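You operate a simulated robot arm through the tools that you are given. There is no shell and no other tool. Be economical: measure what you need, move in short steps, check, and stop when the job is done.

You are at the controls of a simulated robot arm. One attempt, no reset.

## Task
Wipe the oil off spot 2, then measure block 260 there with the height gauge.
Fine: put the cloth back; leave the probe on the block. What is to be rubbed or washed off counts as gone when no trace of it is left.

The check looks at the end state, three seconds after you hand in, the way a careful person would. Anything else that was tipped, shoved, dropped, spilled or broken makes it a failure. Flat cloth is picked up by pressing the open fingertips on it (5 to 10 N) and closing them slowly along it; thin cloth reads only 2 to 8 mm in the jaws.

## Robot
A 6-joint arm with a two-finger parallel gripper on a trunk, on a base that drives. Base frame: it is fixed to the floor where the robot stands at the start and does not move with it; the origin is under the middle of the robot, x ahead of it, y to its left, z up; the surface under the hand at the start is at about z = 940. Lengths are in mm, angles in rad, forces in N, time in s.
Its first joint turns from -2.897 to 2.897 rad. Places, roughly: block [-3250, 2500, 1000]; bush block [-2750, 2500, 1000]; gauge arm [-3100, 2800, 1100]; gauge block [-3250, 2500, 1000]; lift knob [-3200, 2800, 1100]; long slab fine knob [-2800, 2800, 1200]; long slab gauge slider [-2900, 2900, 1200]; long slab height gauge [-2900, 2800, 1000]; long slab lock lever [-2800, 2900, 1200]; oil smear [600, 300, 900]; plug gauge [-2750, 2500, 1000]; short slab fine knob [900, 400, 1200]; short slab gauge slider [800, 400, 1200]; short slab height gauge [900, 400, 1000]; short slab lock lever [900, 400, 1200]; short slab probe [800, 300, 1100]. Payload 3.91 kg.
Tool frame: the origin (TCP) lies between the finger pads and is the grasp point; the fingertips stand 30 mm ahead of it; z points along the fingers, y is the line along which they close. Largest opening 110 mm; finger width 20, thickness 10; the body of the gripper, 48 by 112 mm, starts 55 mm behind the TCP.
Orientation is that of the tool frame in the base frame, as a unit quaternion [w, x, y, z]. With the fingers straight down and closing along the base's y, the tool's x points along the base's -x, its y along +y and its z along -z.

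## Interface
- The arm moves only by the tool send_rows. Its arguments are lists of equal length, an entry for each row: "translation": the shift along the tool's x, y, z in mm, a list of three; "rot": the turn, a rotation vector about the tool's x, y, z in rad, a list of three; "claw": the finger opening in mm, from 0 to 110. In form: {"translation": [[tx, ty, tz], ...], "rot": [[rx, ry, rz], ...], "claw": [claw, ...]}. A call has 1 to 12 rows; each row is the pose to reach, as a shift and turn from the pose commanded when the call began, along the tool's axes at that moment. Each row takes 0.2 s and may step no farther than 50 mm and 0.15 rad from the row before; otherwise, or with a gripper value out of range, the whole call is refused. A pose out of reach is approached as far as the arm can. The call stops where the force on the tool passes 60 N (or 10 N more than at its start, if that is more) or the arm is blocked; 0.2 s more then pass. The fingers move at their own pace (about 153 mm/s each) and stop on an object; they squeeze with about 45 N. The grip force told is the motor's: it shows also when the fingers shut on nothing. Time passes only in rows, and 0.2 s behind the last, so rows that repeat a pose let the fingers close. The reply holds the time, the measured pose of the TCP, the force on the tool along the base axes, the opening and the grip force, in the units named above and with some noise, with the torque about the TCP (base axes, N m) and any sound that the robot's microphone picked up, and new pictures: "pictures" is both (left out), scene, wrist or none.
- Cameras (640 x 400 px; columns grow to the right, rows downward): "scene" is now at [218.4, 240.4, 1375]; the picture's right is [0.06, -1.00, 0.00], its down [-0.51, -0.03, -0.86] and it looks along [0.86, 0.05, -0.51] (base axes); focal length 214 px, centre (320, 200). "wrist" rides on the gripper at [72, 17, -103] in the tool frame; the picture's right is [-0.23, 0.97, 0.00], its down [-0.76, -0.18, -0.62] and it looks along [-0.61, -0.14, 0.78] (tool axes); focal length 222 px, centre (320, 200). There is no depth. A picture from a camera that has moved, and an enlarged one, comes with that camera's place and axes in the base frame and with its lens.
- base_move(legs): drives the robot by 1 to 6 legs, each [ahead, turn to the left] in mm and rad, along the robot's own axes; the way and the turn of a leg run together, so that a leg with both is an arc; at most 1500 mm and 3.142 rad a leg. The arm and the cameras ride along, it lands a little off, and it stops where it bumps. It gives what a move gives, and a new picture of the scene camera.
- turn_head(pan, tilt): turns the head with the scene camera to pan (to the left, within 2.094 rad either way) and tilt (down, from -0.506 to 1.204), counted from straight ahead of the robot. It gives what a move gives, and a new picture of the scene camera.
- zoom(camera, box): a new picture of the part [left, top, right, bottom] of that camera's present view, enlarged. No time passes.
- hand_in(): hands the job in; it is judged then, once.

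Work in short steps. Places have to be worked out from the pictures, the camera data and where the tool is seen: move nearer, look again, correct. Check each grasp and each placing, and mend what went wrong. You have 120 turns and 260 pictures in all, those below and enlarged ones among them. Open the gripper and draw the arm clear of the work before you hand the job in, unless the task says otherwise; then end with one line.

The tools are called as name(argument=value, ...) on one line, values as JSON. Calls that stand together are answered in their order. send_rows: Moves the arm, as the interface text tells. Its arguments: {"type":"object","properties":{"translation":{"type":"array","items":{"type":"array","items":{"type":"number"}}},"rot":{"type":"array","items":{"type":"array","items":{"type":"number"}}},"claw":{"type":"array","items":{"type":"number"}},"pictures":{"type":"string","enum":["both","scene","wrist","none"]}},"required":["translation","rot","claw"]} The other tools are called the same way: base_move (legs) drives the base; turn_head (pan, tilt) turns the head that bears the scene camera; zoom (camera, box) takes an enlarged picture of a part of a camera's view; hand_in () hands the job in.

At the start:

```text
t: 0.0
tool_pos: [631.0, 103.8, 1346.1]
ee_rot: [0.0, 0.0, 1.0, 0.0]
force: [0.2, 0.6, -0.1]
ft_torque: [0.02, 0.0, 0.02]
finger_gap: 109.9
gripper_force: 0.0
robot x, y, heading: [-4.0, -3.5, -0.0]
head pan, tilt: [0.059, 0.532]
```

scene: 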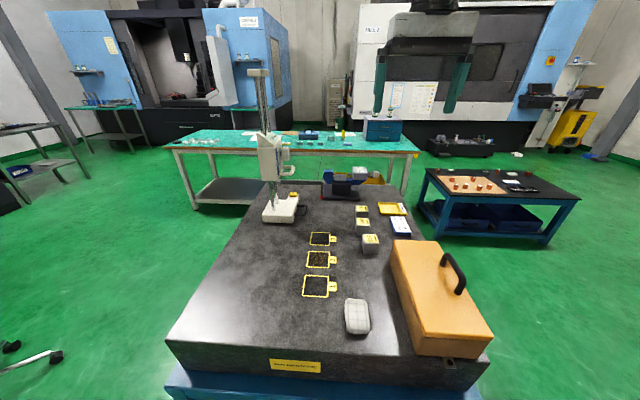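
wrist: 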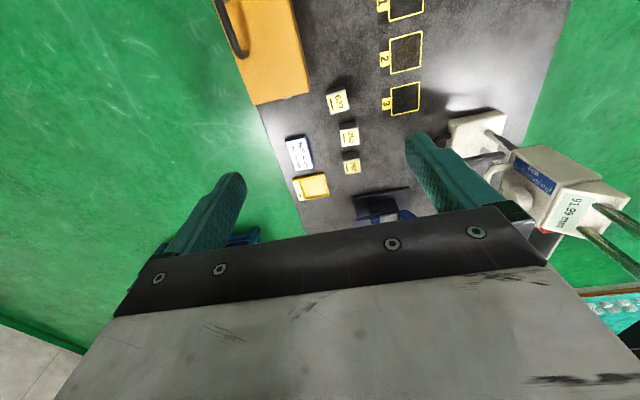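

The slab holds three marked spots, a cloth, blocks and the height gauge. I zoom to read the labels and the instructions.

zoom(camera="scene", box=[280, 180, 440, 280])

zoom(camera="scene", box=[220, 60, 340, 230])

zoom(camera="wrist", box=[260, 60, 460, 220])

zoom(camera="scene", box=[260, 260, 420, 380])

```text
4.00 times, centred on (360, 230) of scene
camera zoom: at [218.4, 240.4, 1375.0], right [0.06, -1.0, 0.0], down [-0.51, -0.03, -0.86], along [0.86, 0.05, -0.51], focal length 858 px, centre (160, 80)
```

zoom: 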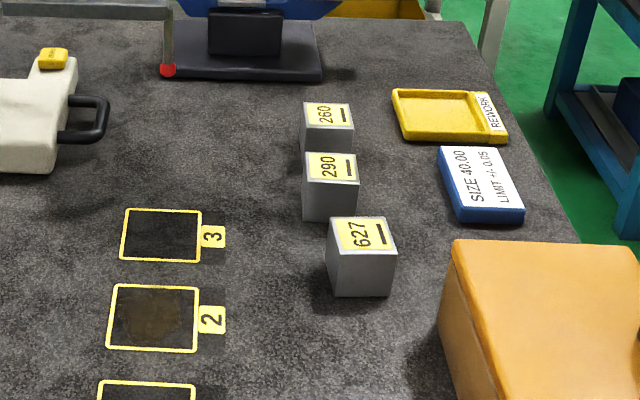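

```text
2.35 times, centred on (280, 145) of scene
camera zoom: at [218.4, 240.4, 1375.0], right [0.06, -1.0, 0.0], down [-0.51, -0.03, -0.86], along [0.86, 0.05, -0.51], focal length 505 px, centre (414, 329)
```

zoom: 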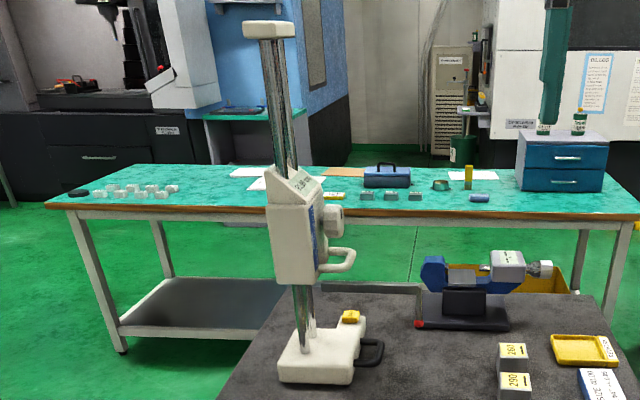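

```text
2.50 times, centred on (360, 140) of wrist
camera zoom: at [558.3, 119.9, 1449.2], right [0.23, 0.97, 0.0], down [0.76, -0.18, 0.62], along [0.61, -0.14, -0.78], focal length 555 px, centre (220, 350)
```

zoom: 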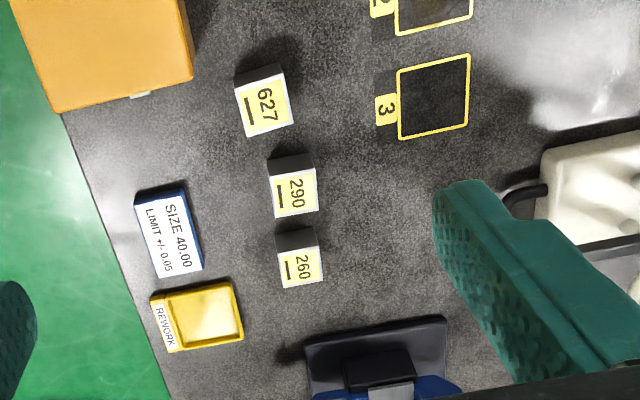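

```text
3.33 times, centred on (340, 320) of scene
camera zoom: at [218.4, 240.4, 1375.0], right [0.06, -1.0, 0.0], down [-0.51, -0.03, -0.86], along [0.86, 0.05, -0.51], focal length 715 px, centre (253, -200)
```

zoom: 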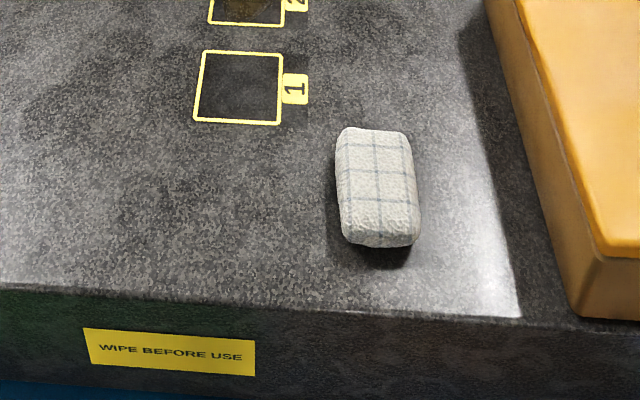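

The pad-like cloth lies at about (470, 181), spot 2 is at about (638, 270) with a brown smear, and block 260 is at about (842, 134). I bring the hand over the cloth at z≈1100.

send_rows(translation=[[22, 11, 35], [44, 22, 70], [66, 33, 105], [88, 44, 140], [110, 55, 175], [132, 66, 210], [156, 77, 246]], rot=[[0, 0, 0], [0, 0, 0], [0, 0, 0], [0, 0, 0], [0, 0, 0], [0, 0, 0], [0, 0, 0]], claw=[110, 110, 110, 110, 110, 110, 110])

```text
t: 1.6
tool_pos: [474.8, 180.1, 1097.4]
ee_rot: [0.0, -0.001, 1.0, -0.001]
force: [0.9, 0.4, 0.4]
ft_torque: [-0.01, -0.02, 0.01]
finger_gap: 109.8
gripper_force: 0.0
robot x, y, heading: [3.3, -3.5, -0.0]
head pan, tilt: [0.059, 0.532]
camera scene: at [218.4, 240.3, 1375.0], right [0.06, -1.0, 0.0], down [-0.51, -0.03, -0.86], along [0.86, 0.05, -0.51], focal length 214 px, centre (320, 200)
camera wrist: at [401.3, 196.1, 1201.5], right [0.23, 0.97, 0.0], down [0.76, -0.18, 0.62], along [0.61, -0.14, -0.78], focal length 222 px, centre (320, 200)
```

scene: 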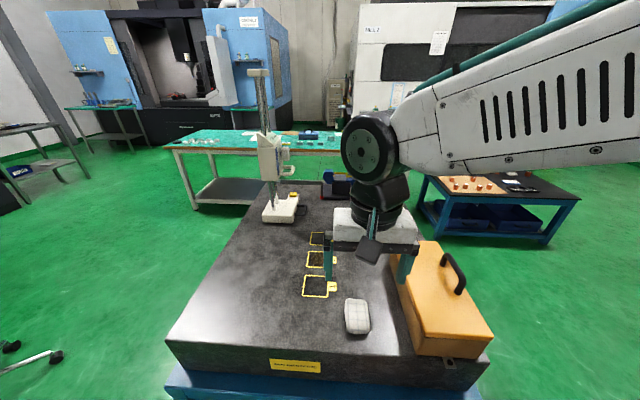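
wrist: 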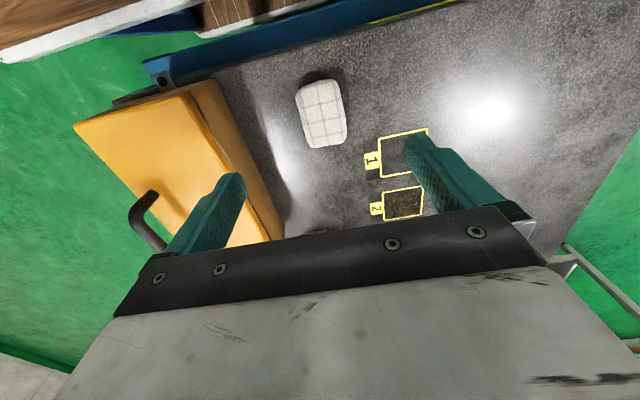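

The wrist view puts the cloth pad at about (477, 181), 62 × 45 mm and aligned with x. I come down over it with the claw at 80.

send_rows(translation=[[-2, 1, 40], [-2, 1, 80], [-2, 1, 107]], rot=[[0, 0, 0], [0, 0, 0], [0, 0, 0]], claw=[80, 80, 80])

```text
t: 2.4
tool_pos: [475.7, 182.1, 992.2]
ee_rot: [0.0, 0.0, 1.0, 0.0]
force: [-0.4, -1.2, -0.1]
ft_torque: [0.01, -0.04, 0.02]
finger_gap: 80.0
gripper_force: 0.1
robot x, y, heading: [-2.3, -3.3, -0.001]
head pan, tilt: [0.059, 0.532]
camera scene: at [218.2, 240.3, 1375.0], right [0.06, -1.0, 0.0], down [-0.51, -0.03, -0.86], along [0.86, 0.05, -0.51], focal length 214 px, centre (320, 200)
camera wrist: at [403.6, 198.1, 1095.4], right [0.23, 0.97, 0.0], down [0.76, -0.18, 0.62], along [0.61, -0.14, -0.78], focal length 222 px, centre (320, 200)
```

scene: 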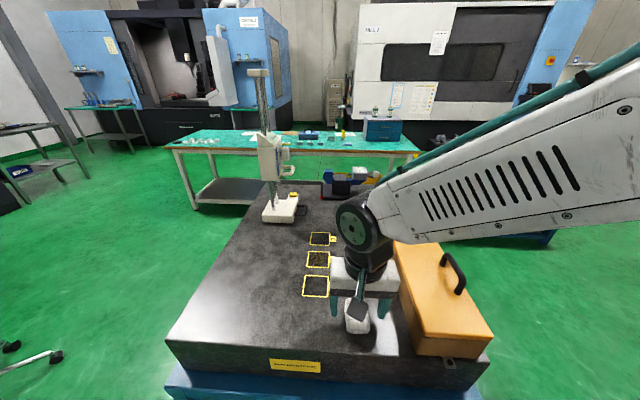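
wrist: 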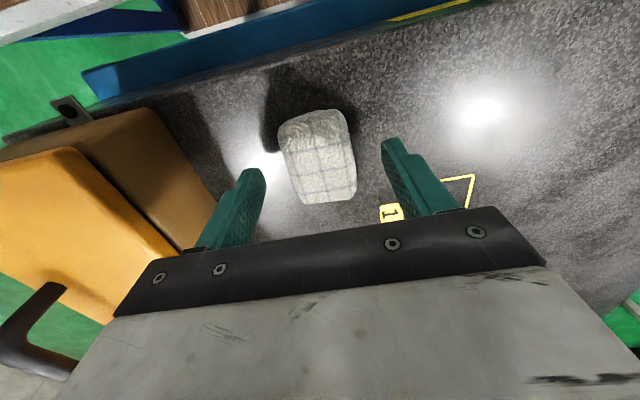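

The pad is centred between the fingers. I lower the tips to about 8 mm above the slab and close on it.

send_rows(translation=[[0, 0, 13], [0, 0, 13], [0, 0, 13], [0, 0, 13], [0, 0, 13]], rot=[[0, 0, 0], [0, 0, 0], [0, 0, 0], [0, 0, 0], [0, 0, 0]], claw=[80, 60, 40, 20, 20])

```text
t: 3.6
tool_pos: [476.9, 180.9, 979.2]
ee_rot: [0.0, -0.001, 1.0, 0.0]
force: [-0.3, 0.4, 0.0]
ft_torque: [0.01, 0.03, 0.0]
finger_gap: 48.8
gripper_force: 44.9
robot x, y, heading: [3.4, 0.8, -0.001]
head pan, tilt: [0.059, 0.532]
camera scene: at [218.4, 240.4, 1375.0], right [0.06, -1.0, 0.0], down [-0.51, -0.03, -0.86], along [0.86, 0.05, -0.51], focal length 214 px, centre (320, 200)
camera wrist: at [404.1, 198.0, 1082.6], right [0.23, 0.97, 0.0], down [0.76, -0.18, 0.62], along [0.61, -0.14, -0.78], focal length 222 px, centre (320, 200)
```

scene: 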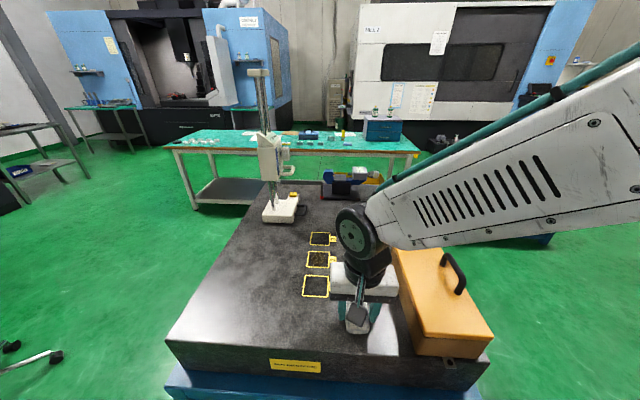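
wrist: 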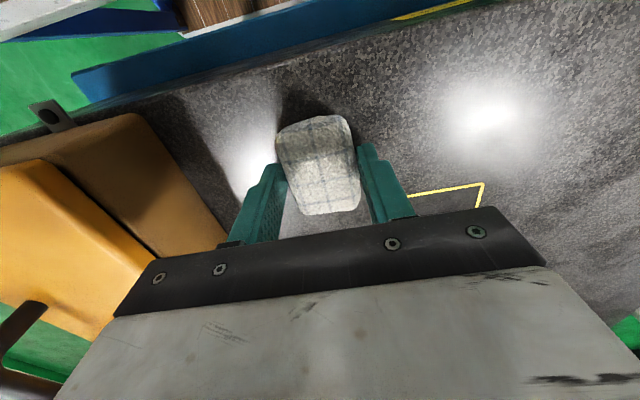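

The grip holds at 48.8 mm and 45 N. I lift the pad 60 mm and carry it over spot 2.

send_rows(translation=[[0, 0, -30], [0, 0, -60], [-40, 22, -60], [-80, 45, -60], [-120, 68, -60], [-161, 89, -60], [-161, 89, -60]], rot=[[0, 0, 0], [0, 0, 0], [0, 0, 0], [0, 0, 0], [0, 0, 0], [0, 0, 0], [0, 0, 0]], claw=[20, 20, 20, 20, 20, 20, 20])

```text
t: 5.2
tool_pos: [637.9, 272.8, 1039.2]
ee_rot: [0.001, 0.0, 1.0, 0.0]
force: [0.2, -0.2, -1.0]
ft_torque: [0.03, 0.03, 0.0]
finger_gap: 48.8
gripper_force: 45.0
robot x, y, heading: [1.5, 0.4, 0.006]
head pan, tilt: [0.059, 0.532]
camera scene: at [218.3, 240.4, 1375.0], right [0.06, -1.0, 0.0], down [-0.51, -0.03, -0.86], along [0.86, 0.05, -0.51], focal length 214 px, centre (320, 200)
camera wrist: at [564.9, 288.6, 1142.4], right [0.23, 0.97, 0.0], down [0.76, -0.18, 0.62], along [0.61, -0.14, -0.78], focal length 222 px, centre (320, 200)
```

scene: 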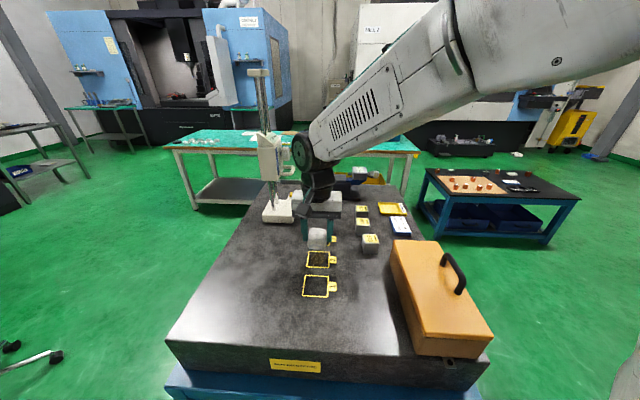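
wrist: 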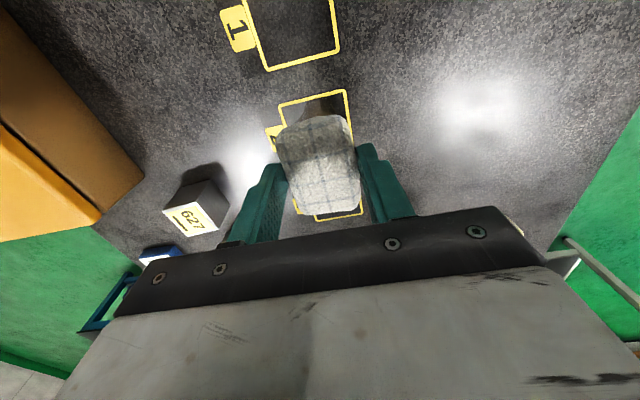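

Spot 2's frame spans x 610–668, y 240–300, and the pad hangs above it. I lower to just about contact and read the force.

send_rows(translation=[[0, -3, 30], [0, -3, 56], [0, -3, 60], [0, -3, 62]], rot=[[0, 0, 0], [0, 0, 0], [0, 0, 0], [0, 0, 0]], claw=[20, 20, 20, 20], pictures="none")

```text
t: 6.2
tool_pos: [637.9, 268.2, 979.7]
ee_rot: [0.001, 0.001, 1.0, 0.001]
force: [-0.1, -5.4, 25.9]
ft_torque: [-0.37, 0.32, -0.02]
finger_gap: 48.9
gripper_force: 44.8
robot x, y, heading: [-0.2, 3.5, -0.005]
head pan, tilt: [0.059, 0.532]
```

The pad is pressing with 26 N, which is somewhat much. I ease 1 mm and rub back and forth along x over the spot.

send_rows(translation=[[15, 0, -1], [28, 0, -1], [0, 0, -1], [-28, 0, -1], [-28, 10, -1], [0, 10, -1], [28, 10, -1], [28, -10, -1], [0, -10, -1], [-28, -10, -1], [-15, 0, -1], [0, 0, -1]], rot=[[0, 0, 0], [0, 0, 0], [0, 0, 0], [0, 0, 0], [0, 0, 0], [0, 0, 0], [0, 0, 0], [0, 0, 0], [0, 0, 0], [0, 0, 0], [0, 0, 0], [0, 0, 0]], claw=[20, 20, 20, 20, 20, 20, 20, 20, 20, 20, 20, 20], pictures="none")

send_rows(translation=[[0, 15, 0], [0, 30, 0], [15, 15, 0], [15, 0, 0], [15, -15, 0], [15, -30, 0], [-15, -30, 0], [-15, 0, 0], [-15, 15, 0], [-15, 30, 0], [0, 15, 0], [0, 0, 0]], rot=[[0, 0, 0], [0, 0, 0], [0, 0, 0], [0, 0, 0], [0, 0, 0], [0, 0, 0], [0, 0, 0], [0, 0, 0], [0, 0, 0], [0, 0, 0], [0, 0, 0], [0, 0, 0]], claw=[20, 20, 20, 20, 20, 20, 20, 20, 20, 20, 20, 20], pictures="none")

send_rows(translation=[[0, 0, -40], [40, -25, -70], [80, -50, -70], [120, -75, -70], [155, -88, -70], [155, -88, -70]], rot=[[0, 0, 0], [0, 0, 0], [0, 0, 0], [0, 0, 0], [0, 0, 0], [0, 0, 0]], claw=[20, 20, 20, 20, 20, 20])

zoom(camera="scene", box=[280, 220, 360, 310])

```text
t: 8.8
tool_pos: [638.8, 268.3, 977.5]
ee_rot: [0.0, 0.0, 1.0, 0.0]
force: [-1.0, -0.1, 0.5]
ft_torque: [0.01, -0.03, 0.0]
finger_gap: 48.5
gripper_force: 45.2
robot x, y, heading: [1.6, -0.8, 0.002]
head pan, tilt: [0.059, 0.532]
```

```text
t: 11.4
tool_pos: [636.5, 268.2, 977.3]
ee_rot: [0.0, -0.001, 1.0, 0.0]
force: [-1.1, 4.2, 9.3]
ft_torque: [0.22, -0.04, -0.01]
finger_gap: 49.0
gripper_force: 45.3
robot x, y, heading: [0.8, -2.2, -0.001]
head pan, tilt: [0.059, 0.532]
```

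```text
refused: row 2 steps farther than a row can; nothing moved
```

```text
4.44 times, centred on (320, 265) of scene
camera zoom: at [217.9, 240.7, 1375.0], right [0.06, -1.0, 0.0], down [-0.51, -0.03, -0.86], along [0.86, 0.05, -0.51], focal length 953 px, centre (320, -89)
```

zoom: 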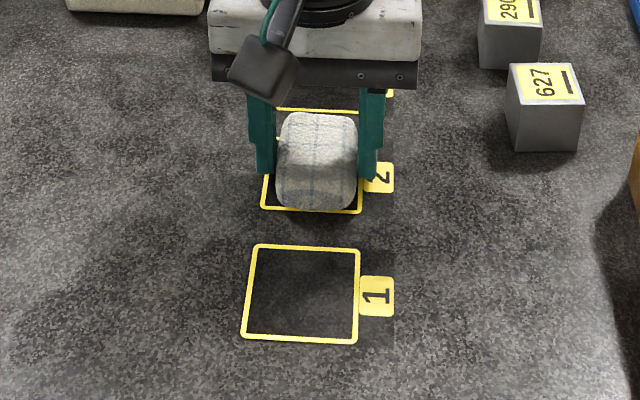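

The pad stayed in the grip. I lift it aside to inspect spot 2.

send_rows(translation=[[0, 0, -40], [30, -20, -60], [70, -40, -60], [110, -60, -60], [150, -80, -60], [155, -88, -60]], rot=[[0, 0, 0], [0, 0, 0], [0, 0, 0], [0, 0, 0], [0, 0, 0], [0, 0, 0]], claw=[20, 20, 20, 20, 20, 20])

zoom(camera="scene", box=[290, 220, 350, 280])

```text
t: 12.8
tool_pos: [481.9, 177.5, 1040.3]
ee_rot: [0.0, 0.0, 1.0, 0.001]
force: [0.2, -0.1, 0.9]
ft_torque: [-0.03, 0.02, -0.03]
finger_gap: 48.7
gripper_force: 44.6
robot x, y, heading: [-0.7, 2.8, 0.002]
head pan, tilt: [0.059, 0.532]
camera scene: at [218.6, 240.5, 1375.0], right [0.06, -1.0, 0.0], down [-0.51, -0.03, -0.86], along [0.86, 0.05, -0.51], focal length 214 px, centre (320, 200)
camera wrist: at [409.2, 196.0, 1144.3], right [0.23, 0.97, 0.0], down [0.76, -0.18, 0.62], along [0.61, -0.14, -0.78], focal length 222 px, centre (320, 200)
```

scene: 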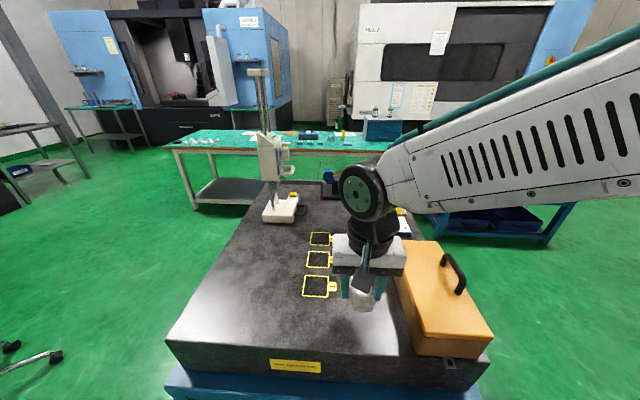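
wrist: 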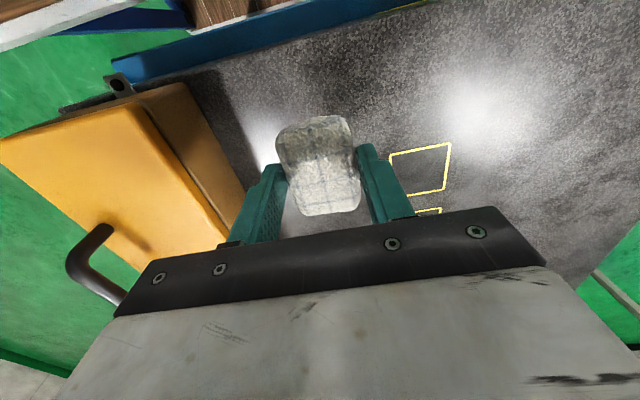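

```text
6.67 times, centred on (320, 250) of scene
camera zoom: at [218.6, 240.5, 1375.0], right [0.06, -1.0, 0.0], down [-0.51, -0.03, -0.86], along [0.86, 0.05, -0.51], focal length 1430 px, centre (320, -133)
```

zoom: 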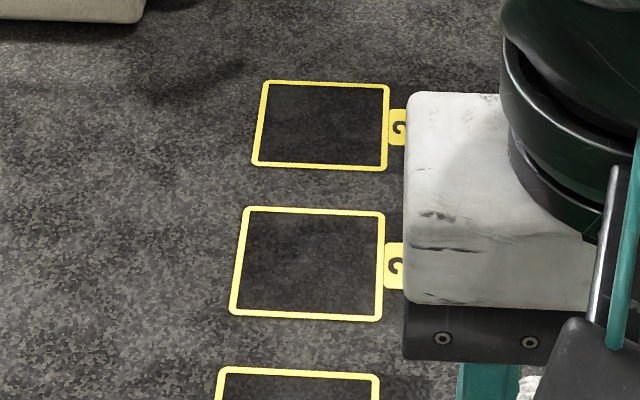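

Spot 2 looks clean now, but I give it a second pass over the whole frame to be sure.

send_rows(translation=[[-40, 22, 0], [-80, 44, 0], [-120, 66, 0], [-155, 90, 20], [-155, 90, 50], [-155, 90, 60.8], [-130, 90, 60.8], [-180, 90, 60.8], [-180, 105, 60.8], [-130, 105, 60.8], [-130, 75, 60.8], [-180, 75, 60.8]], rot=[[0, 0, 0], [0, 0, 0], [0, 0, 0], [0, 0, 0], [0, 0, 0], [0, 0, 0], [0, 0, 0], [0, 0, 0], [0, 0, 0], [0, 0, 0], [0, 0, 0], [0, 0, 0]], claw=[20, 20, 20, 20, 20, 20, 20, 20, 20, 20, 20, 20], pictures="none")

send_rows(translation=[[25, 0, 0.5], [50, 0, 0.5], [25, 15, 0.5], [0, 30, 0.5], [25, 30, 0.5], [50, 30, 0.5], [25, 15, 0.5], [25, 15, -40]], rot=[[0, 0, 0], [0, 0, 0], [0, 0, 0], [0, 0, 0], [0, 0, 0], [0, 0, 0], [0, 0, 0], [0, 0, 0]], claw=[20, 20, 20, 20, 20, 20, 20, 20], pictures="none")

```text
t: 15.4
tool_pos: [661.9, 250.6, 978.0]
ee_rot: [0.001, 0.0, 1.0, -0.001]
force: [-1.5, 0.8, 1.9]
ft_torque: [0.06, -0.02, 0.02]
finger_gap: 48.6
gripper_force: 45.6
robot x, y, heading: [-0.3, -0.1, 0.001]
head pan, tilt: [0.059, 0.532]
```

```text
t: 17.2
tool_pos: [640.5, 269.8, 1016.3]
ee_rot: [0.0, 0.0, 1.0, -0.001]
force: [0.9, 0.5, 0.2]
ft_torque: [-0.03, 0.02, 0.04]
finger_gap: 48.6
gripper_force: 44.7
robot x, y, heading: [-1.3, -0.9, -0.001]
head pan, tilt: [0.059, 0.532]
```

Now I bring the cloth back to its original place at (477, 181) and lower it gently.

send_rows(translation=[[0, 0, -20], [42, -22, -20], [84, -44, -20], [126, -66, -20], [163, -89, -20], [163, -89, 15], [163, -89, 36], [163, -89, 37]], rot=[[0, 0, 0], [0, 0, 0], [0, 0, 0], [0, 0, 0], [0, 0, 0], [0, 0, 0], [0, 0, 0], [0, 0, 0]], claw=[20, 20, 20, 20, 20, 20, 20, 20])

zoom(camera="scene", box=[290, 220, 350, 280])

```text
t: 19.0
tool_pos: [475.2, 179.9, 981.0]
ee_rot: [0.001, 0.0, 1.0, 0.0]
force: [0.2, -0.8, -0.9]
ft_torque: [-0.03, 0.01, -0.01]
finger_gap: 48.6
gripper_force: 45.3
robot x, y, heading: [0.6, 1.3, -0.001]
head pan, tilt: [0.059, 0.532]
camera scene: at [218.4, 240.3, 1375.0], right [0.06, -1.0, 0.0], down [-0.51, -0.03, -0.86], along [0.86, 0.05, -0.51], focal length 214 px, centre (320, 200)
camera wrist: at [401.8, 196.7, 1084.5], right [0.23, 0.97, 0.0], down [0.76, -0.18, 0.62], along [0.61, -0.14, -0.78], focal length 222 px, centre (320, 200)
```

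scene: 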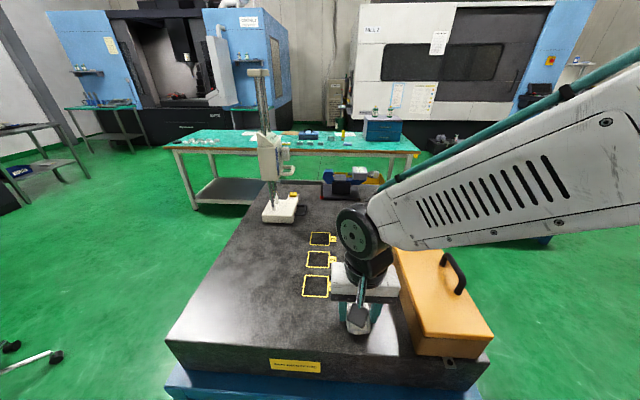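
wrist: 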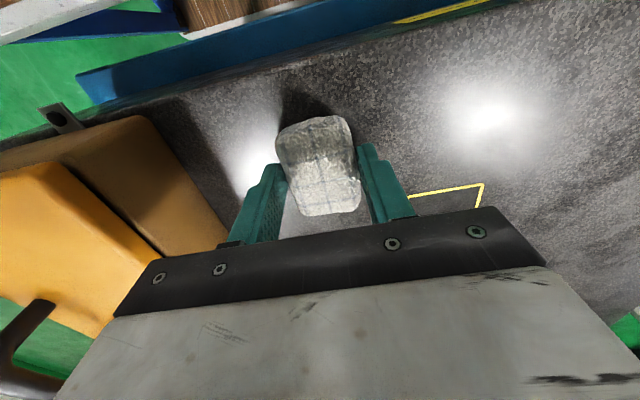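

```text
6.67 times, centred on (320, 250) of scene
camera zoom: at [218.4, 240.3, 1375.0], right [0.06, -1.0, 0.0], down [-0.51, -0.03, -0.86], along [0.86, 0.05, -0.51], focal length 1430 px, centre (320, -133)
```

zoom: 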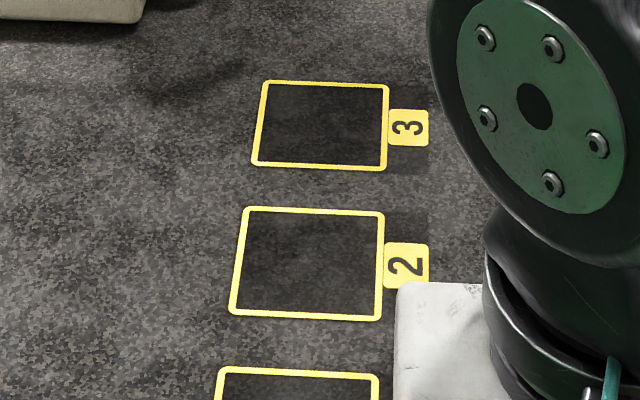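

Spot 2 is clean and the pad is over its old place, 2–3 mm from contact. I lower it those last millimetres, open the claw, and rise clear.

send_rows(translation=[[0, 0, 2.5], [0, 0, 2.5], [0, 0, 2.5], [0, 0, 2.5]], rot=[[0, 0, 0], [0, 0, 0], [0, 0, 0], [0, 0, 0]], claw=[20, 60, 76, 76], pictures="none")

send_rows(translation=[[0, 0, -30], [0, 0, -80], [0, 0, -120]], rot=[[0, 0, 0], [0, 0, 0], [0, 0, 0]], claw=[76, 76, 76])

```text
t: 20.0
tool_pos: [474.7, 180.3, 978.2]
ee_rot: [-0.001, 0.0, 1.0, 0.0]
force: [-0.6, 0.3, -0.2]
ft_torque: [0.02, -0.01, -0.01]
finger_gap: 76.3
gripper_force: 0.0
robot x, y, heading: [0.8, 0.6, 0.001]
head pan, tilt: [0.059, 0.532]
```

```text
t: 20.8
tool_pos: [475.8, 182.4, 1098.7]
ee_rot: [0.0, 0.0, 1.0, 0.001]
force: [0.2, -0.2, -0.5]
ft_torque: [-0.06, 0.01, -0.01]
finger_gap: 76.3
gripper_force: 0.0
robot x, y, heading: [2.6, -3.1, -0.003]
head pan, tilt: [0.059, 0.532]
camera scene: at [218.6, 240.5, 1375.0], right [0.06, -1.0, 0.0], down [-0.51, -0.03, -0.86], along [0.86, 0.05, -0.51], focal length 214 px, centre (320, 200)
camera wrist: at [402.9, 198.9, 1202.4], right [0.23, 0.97, 0.0], down [0.76, -0.18, 0.62], along [0.61, -0.14, -0.78], focal length 222 px, centre (320, 200)
```

scene: 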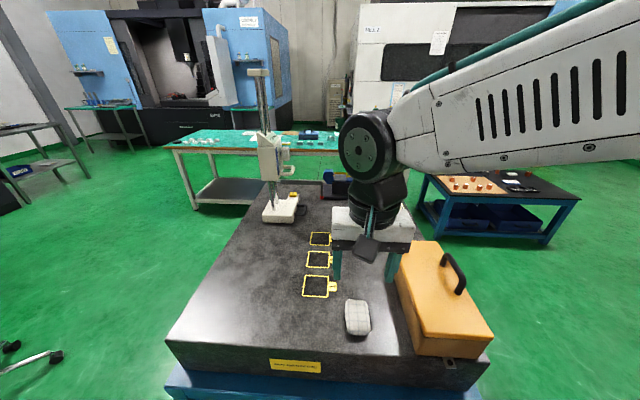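
wrist: 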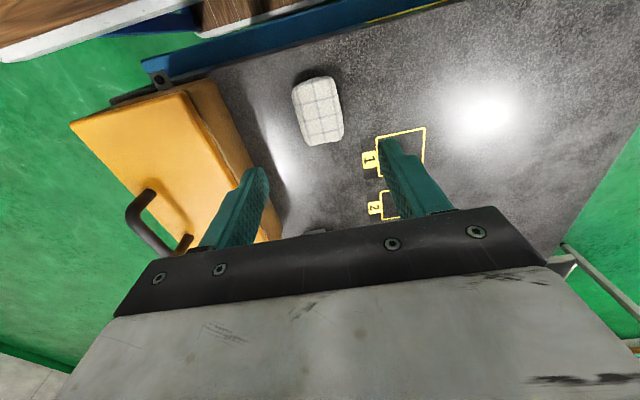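

The cloth is back. Next comes block 260 at about (838, 135), top near 980, so I move the hand above it.

send_rows(translation=[[-45, -6, 0], [-90, -12, 0], [-135, -18, 0], [-180, -24, 0], [-225, -30, 0], [-270, -36, 0], [-315, -42, 0], [-355, -47, 0], [-355, -47, 20]], rot=[[0, 0, 0], [0, 0, 0], [0, 0, 0], [0, 0, 0], [0, 0, 0], [0, 0, 0], [0, 0, 0], [0, 0, 0], [0, 0, 0]], claw=[80, 80, 80, 80, 80, 80, 80, 80, 80])

zoom(camera="scene", box=[230, 60, 330, 230])

zoom(camera="wrist", box=[220, 40, 420, 220])

```text
t: 22.8
tool_pos: [829.8, 133.7, 1079.6]
ee_rot: [0.0, 0.0, 1.0, 0.0]
force: [0.4, -0.1, 0.7]
ft_torque: [0.01, -0.03, -0.01]
finger_gap: 79.9
gripper_force: 0.0
robot x, y, heading: [1.5, -2.6, -0.004]
head pan, tilt: [0.059, 0.532]
camera scene: at [218.3, 240.4, 1375.0], right [0.06, -1.0, 0.0], down [-0.51, -0.03, -0.86], along [0.86, 0.05, -0.51], focal length 214 px, centre (320, 200)
camera wrist: at [756.7, 150.6, 1182.5], right [0.23, 0.97, 0.0], down [0.76, -0.18, 0.62], along [0.61, -0.14, -0.78], focal length 222 px, centre (320, 200)
```

scene: 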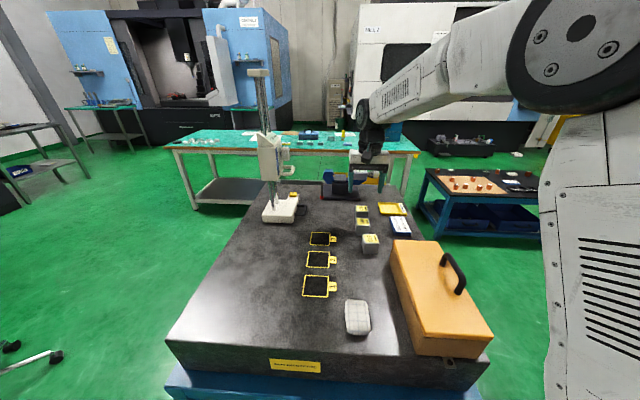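
wrist: 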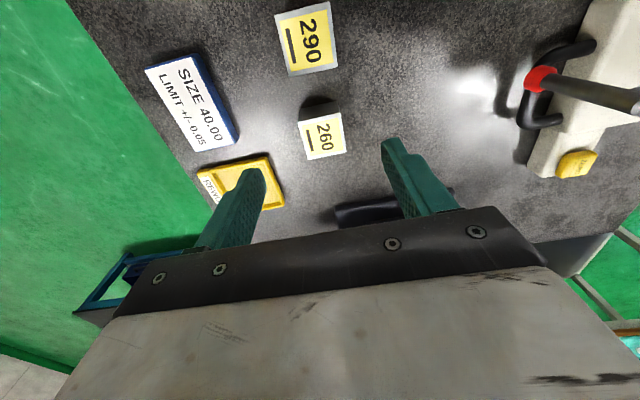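

```text
2.35 times, centred on (280, 145) of scene
camera zoom: at [218.3, 240.4, 1375.0], right [0.06, -1.0, 0.0], down [-0.51, -0.03, -0.86], along [0.86, 0.05, -0.51], focal length 505 px, centre (414, 329)
```

zoom: 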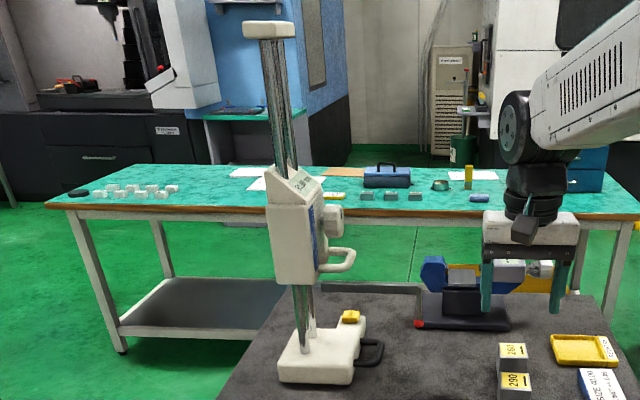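

```text
2.22 times, centred on (320, 130) of wrist
camera zoom: at [756.7, 150.6, 1182.5], right [0.23, 0.97, 0.0], down [0.76, -0.18, 0.62], along [0.61, -0.14, -0.78], focal length 494 px, centre (320, 356)
```

zoom: 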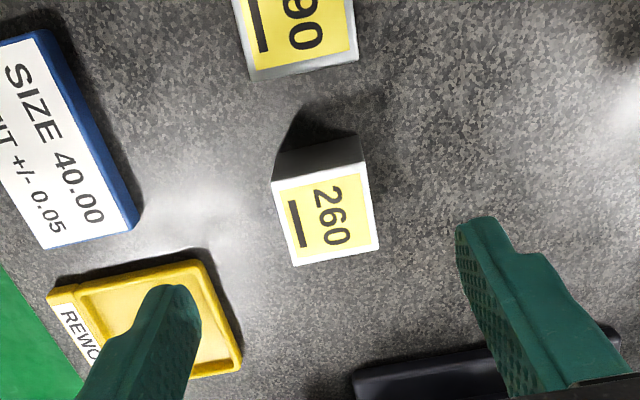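

Block 260 is axis-aligned, centred at about (840.5, 135), top at about 980. The gauge's red probe tip sits near (811, 270, 1036). I descend on the block.

send_rows(translation=[[-10.5, 1, 30], [-10.5, 1, 70], [-10.5, 1, 103], [-10.5, 1, 103]], rot=[[0, 0, 0], [0, 0, 0], [0, 0, 0], [0, 0, 0]], claw=[76, 76, 76, 76], pictures="wrist")

```text
t: 23.8
tool_pos: [839.4, 134.9, 975.5]
ee_rot: [0.0, 0.0, 1.0, 0.0]
force: [-0.8, -0.7, 0.4]
ft_torque: [-0.03, 0.02, 0.04]
finger_gap: 76.3
gripper_force: 0.1
robot x, y, heading: [2.0, 1.3, 0.002]
head pan, tilt: [0.059, 0.532]
camera wrist: at [767.0, 150.9, 1079.8], right [0.23, 0.97, 0.0], down [0.76, -0.18, 0.62], along [0.61, -0.14, -0.78], focal length 222 px, centre (320, 200)
```

wrist: 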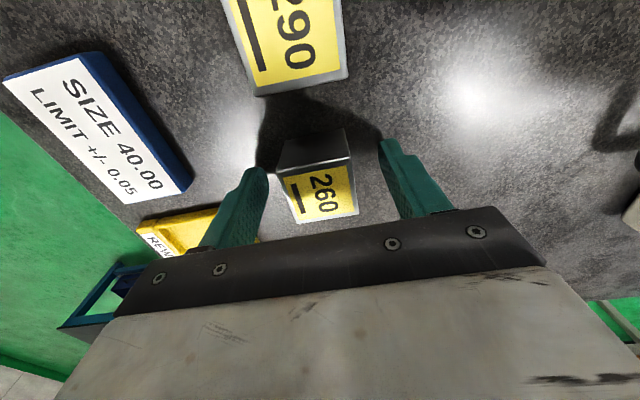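

The block is well between the fingers. I close and lift it 60 mm.

send_rows(translation=[[0, 0, 0], [0, 0, 0], [0, 0, 0], [0, 0, 0], [0, 0, -30], [0, 0, -60]], rot=[[0, 0, 0], [0, 0, 0], [0, 0, 0], [0, 0, 0], [0, 0, 0], [0, 0, 0]], claw=[60, 45, 30, 30, 30, 30], pictures="wrist")

```text
t: 25.2
tool_pos: [840.3, 133.4, 1035.1]
ee_rot: [-0.001, 0.0, 1.0, 0.0]
force: [0.6, 0.1, -1.1]
ft_torque: [-0.02, 0.01, 0.0]
finger_gap: 39.5
gripper_force: 45.4
robot x, y, heading: [-1.7, 0.8, 0.002]
head pan, tilt: [0.059, 0.532]
camera wrist: at [767.8, 150.7, 1137.8], right [0.23, 0.97, 0.0], down [0.76, -0.18, 0.62], along [0.61, -0.14, -0.78], focal length 222 px, centre (320, 200)
```

wrist: 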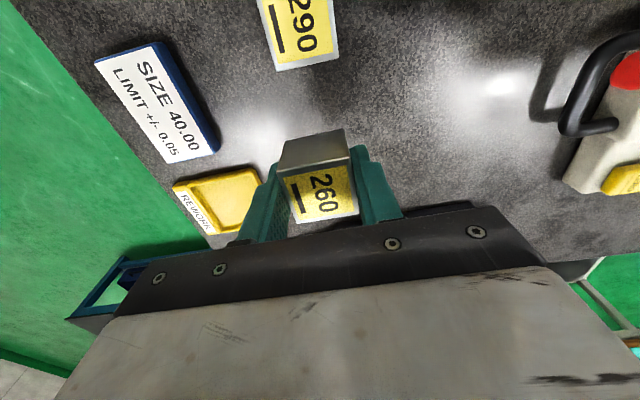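

Block 260 is held at 39.5 mm. I raise it a little more and carry it diagonally over to spot 2, clear of the probe.

send_rows(translation=[[0, 0, -30], [35, 0, -30], [75, 25, -30], [115, 52, -30], [155, 82, -30], [185, 110, -30], [201, 136, -30], [201, 136, 0], [201, 136, 45], [201, 136, 45]], rot=[[0, 0, 0], [0, 0, 0], [0, 0, 0], [0, 0, 0], [0, 0, 0], [0, 0, 0], [0, 0, 0], [0, 0, 0], [0, 0, 0], [0, 0, 0]], claw=[30, 30, 30, 30, 30, 30, 30, 30, 30, 30])

zoom(camera="scene", box=[270, 210, 370, 290])

```text
t: 27.4
tool_pos: [641.1, 272.7, 990.6]
ee_rot: [0.0, 0.0, 1.0, -0.001]
force: [-0.8, 0.1, -2.5]
ft_torque: [0.02, -0.03, -0.02]
finger_gap: 39.6
gripper_force: 45.2
robot x, y, heading: [-3.2, -0.4, -0.001]
head pan, tilt: [0.059, 0.532]
camera scene: at [218.4, 240.4, 1375.0], right [0.06, -1.0, 0.0], down [-0.51, -0.03, -0.86], along [0.86, 0.05, -0.51], focal length 214 px, centre (320, 200)
camera wrist: at [567.6, 287.9, 1093.6], right [0.23, 0.97, 0.0], down [0.76, -0.18, 0.62], along [0.61, -0.14, -0.78], focal length 222 px, centre (320, 200)
```

scene: 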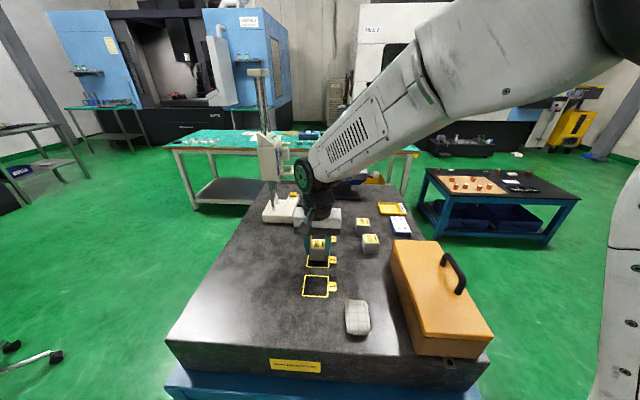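
wrist: 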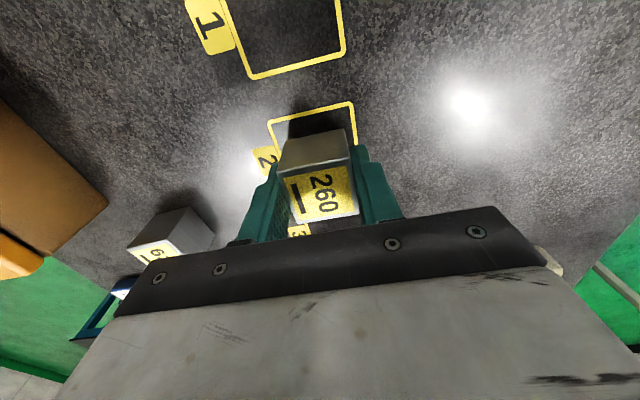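

```text
5.00 times, centred on (320, 250) of scene
camera zoom: at [218.4, 240.4, 1375.0], right [0.06, -1.0, 0.0], down [-0.51, -0.03, -0.86], along [0.86, 0.05, -0.51], focal length 1072 px, centre (320, -50)
```

zoom: 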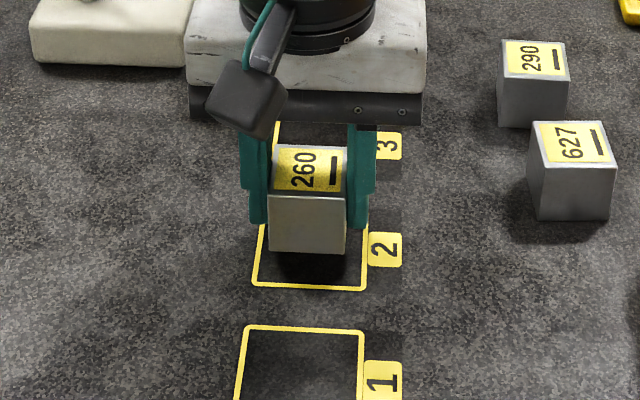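

The block hangs over spot 2 and is nearly centred. I lower it to the surface.

send_rows(translation=[[1, -1.5, 8], [1, -1.5, 14], [1, -1.5, 15.5], [1, -1.5, 15.5]], rot=[[0, 0, 0], [0, 0, 0], [0, 0, 0], [0, 0, 0]], claw=[30, 30, 30, 30], pictures="none")

```text
t: 28.4
tool_pos: [638.0, 269.0, 976.4]
ee_rot: [0.001, 0.0, 1.0, 0.001]
force: [-1.2, 2.0, 22.5]
ft_torque: [-0.16, 0.39, -0.04]
finger_gap: 39.6
gripper_force: 44.8
robot x, y, heading: [0.8, 1.1, 0.004]
head pan, tilt: [0.059, 0.532]
```

The block is in contact with the slab. I release it, rise, and draw the arm to the right so that I can study the gauge.

send_rows(translation=[[0, 0, -0.5], [0, 0, -0.5], [0, 0, -0.5], [0, 0, -40], [0, 0, -90], [0, 0, -140], [0, -40, -160], [0, -80, -170], [0, -120, -180], [0, -165, -180], [0, -210, -180]], rot=[[0, 0, 0], [0, 0, 0], [0, 0, 0], [0, 0, 0], [0, 0, 0], [0, 0, 0], [0, 0, 0], [0, 0, 0], [0, 0, 0], [0, 0, 0], [0, 0, 0]], claw=[60, 70, 70, 70, 70, 70, 70, 70, 70, 70, 70])

zoom(camera="scene", box=[240, 130, 340, 230])

zoom(camera="scene", box=[280, 210, 360, 290])

```text
t: 30.8
tool_pos: [638.5, 56.8, 1157.5]
ee_rot: [-0.001, -0.001, 1.0, 0.0]
force: [-0.2, 1.2, 0.0]
ft_torque: [-0.04, 0.03, -0.02]
finger_gap: 69.8
gripper_force: 0.0
robot x, y, heading: [-0.8, 1.9, 0.0]
head pan, tilt: [0.059, 0.532]
camera scene: at [218.4, 240.7, 1374.9], right [0.06, -1.0, 0.0], down [-0.51, -0.03, -0.86], along [0.86, 0.05, -0.51], focal length 214 px, centre (320, 200)
camera wrist: at [565.3, 73.6, 1260.2], right [0.23, 0.97, 0.0], down [0.76, -0.18, 0.62], along [0.61, -0.14, -0.78], focal length 222 px, centre (320, 200)
```

scene: 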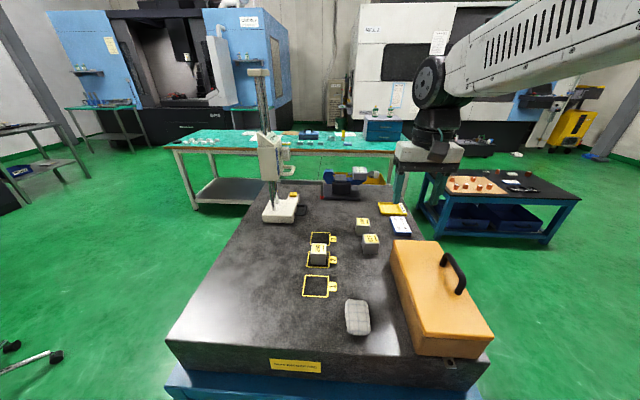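
wrist: 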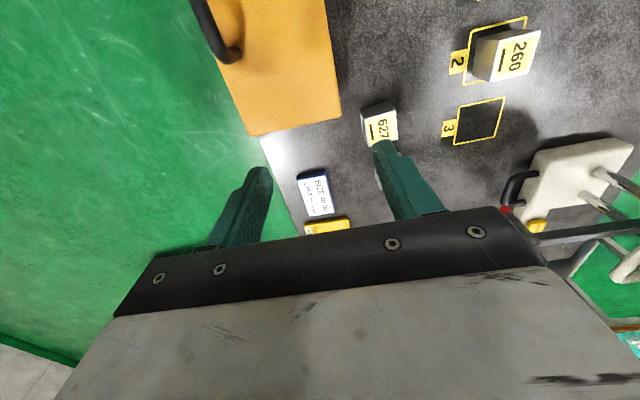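

```text
4.00 times, centred on (290, 180) of scene
camera zoom: at [218.4, 240.7, 1374.9], right [0.06, -1.0, 0.0], down [-0.51, -0.03, -0.86], along [0.86, 0.05, -0.51], focal length 858 px, centre (440, 280)
```

zoom: 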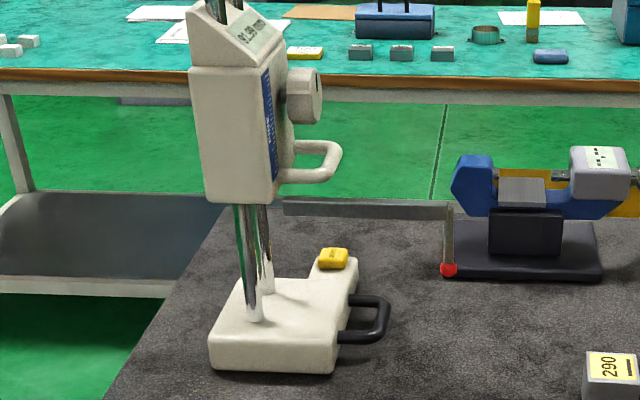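

```text
5.00 times, centred on (320, 250) of scene
camera zoom: at [218.4, 240.7, 1374.9], right [0.06, -1.0, 0.0], down [-0.51, -0.03, -0.86], along [0.86, 0.05, -0.51], focal length 1072 px, centre (320, -50)
```

zoom: 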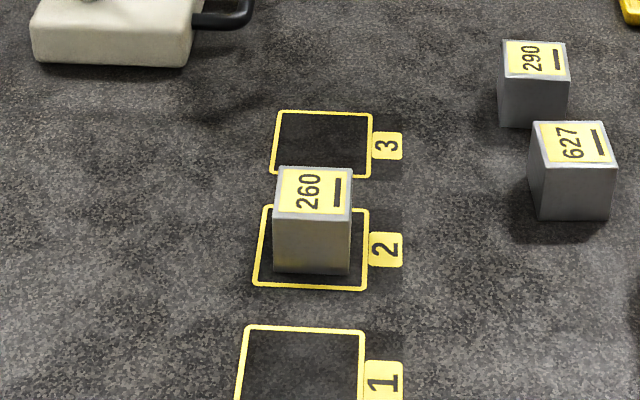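

Block 260 sits inside the spot 2 frame. Now I study the gauge's parts up close.

zoom(camera="scene", box=[280, 180, 320, 220])

zoom(camera="scene", box=[255, 125, 305, 185])

zoom(camera="wrist", box=[490, 120, 640, 270])

```text
10.00 times, centred on (300, 200) of scene
camera zoom: at [218.4, 240.7, 1374.9], right [0.06, -1.0, 0.0], down [-0.51, -0.03, -0.86], along [0.86, 0.05, -0.51], focal length 2145 px, centre (520, 200)
```

zoom: 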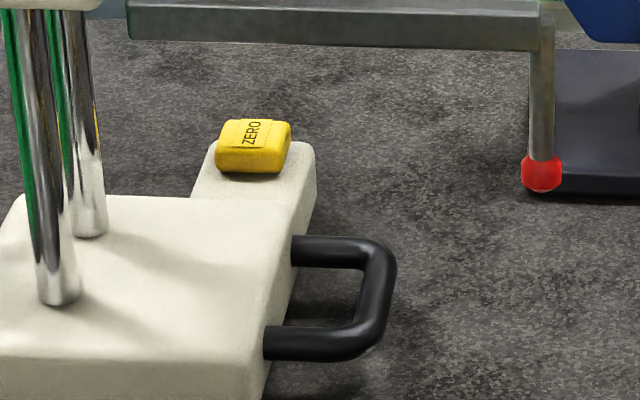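

```text
6.67 times, centred on (280, 155) of scene
camera zoom: at [218.4, 240.7, 1374.9], right [0.06, -1.0, 0.0], down [-0.51, -0.03, -0.86], along [0.86, 0.05, -0.51], focal length 1430 px, centre (587, 500)
```

zoom: 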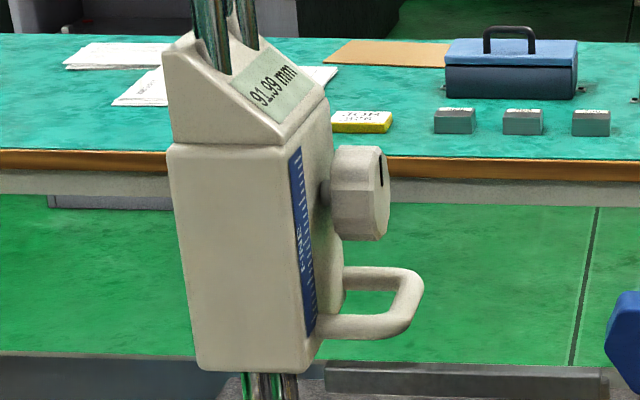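

```text
2.67 times, centred on (565, 195) of wrist
camera zoom: at [565.3, 73.6, 1260.2], right [0.23, 0.97, 0.0], down [0.76, -0.18, 0.62], along [0.61, -0.14, -0.78], focal length 592 px, centre (-333, 213)
```

zoom: 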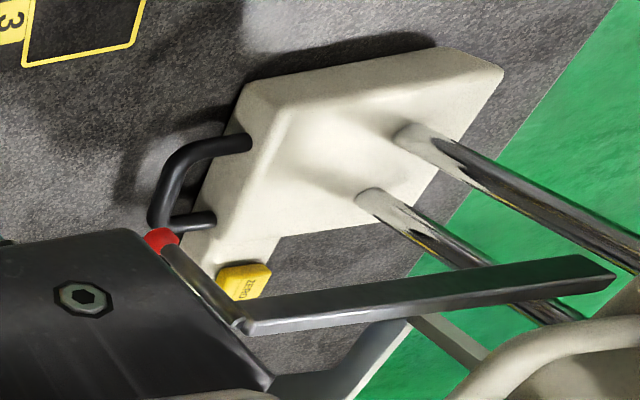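

The gauge shows 91.99 mm. A yellow ZERO button sits on its base, with a black loop on the base, a knob and loop on the slider, and the probe tip at about (813, 269, 1032). I tilt the hand forward in front of the gauge so that the wrist camera sees it closely.

send_rows(translation=[[5, 42, 0], [10, 84, 0], [15, 126, 0], [20, 168, 0], [25, 210, 0], [30, 252, 0], [38, 293, 0], [38, 293, 0]], rot=[[0, -0.1, 0], [0, -0.2, 0], [0, -0.3, 0], [0, -0.4, 0], [0, -0.5, 0], [0, -0.6, 0], [0, -0.7, 0], [0, -0.7, 0]], claw=[70, 70, 70, 70, 70, 70, 70, 70])

zoom(camera="wrist", box=[160, 0, 480, 220])

```text
t: 32.6
tool_pos: [601.3, 354.3, 1155.0]
ee_rot: [0.343, -0.001, 0.939, 0.001]
force: [-0.7, 0.6, 0.0]
ft_torque: [-0.02, 0.0, -0.02]
finger_gap: 70.2
gripper_force: 0.2
robot x, y, heading: [-3.3, -2.7, -0.003]
head pan, tilt: [0.059, 0.532]
camera scene: at [218.4, 240.4, 1375.0], right [0.06, -1.0, 0.0], down [-0.51, -0.03, -0.86], along [0.86, 0.05, -0.51], focal length 214 px, centre (320, 200)
camera wrist: at [477.9, 369.4, 1187.6], right [0.17, 0.97, 0.15], down [0.18, -0.18, 0.97], along [0.97, -0.14, -0.21], focal length 222 px, centre (320, 200)
```

scene: 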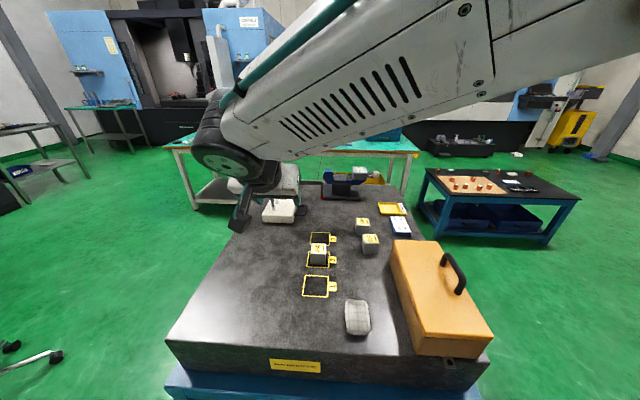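
wrist: 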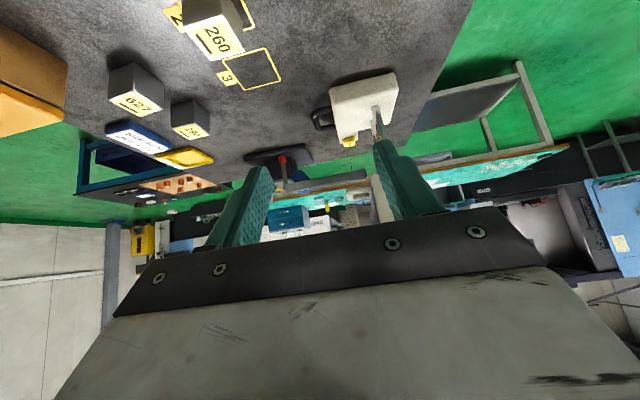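

```text
1.82 times, centred on (320, 110) of wrist
camera zoom: at [477.9, 369.4, 1187.6], right [0.17, 0.97, 0.15], down [0.18, -0.18, 0.97], along [0.97, -0.14, -0.21], focal length 404 px, centre (320, 364)
```

zoom: 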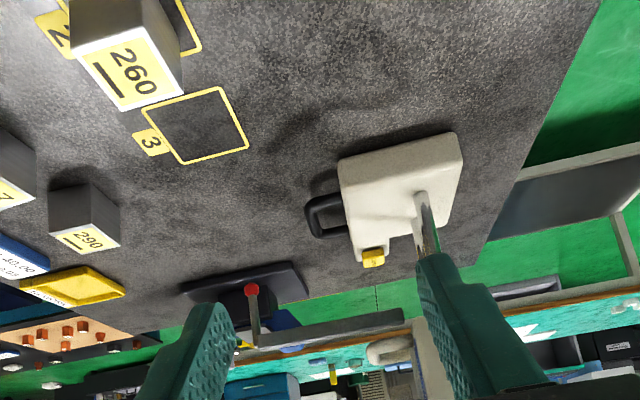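

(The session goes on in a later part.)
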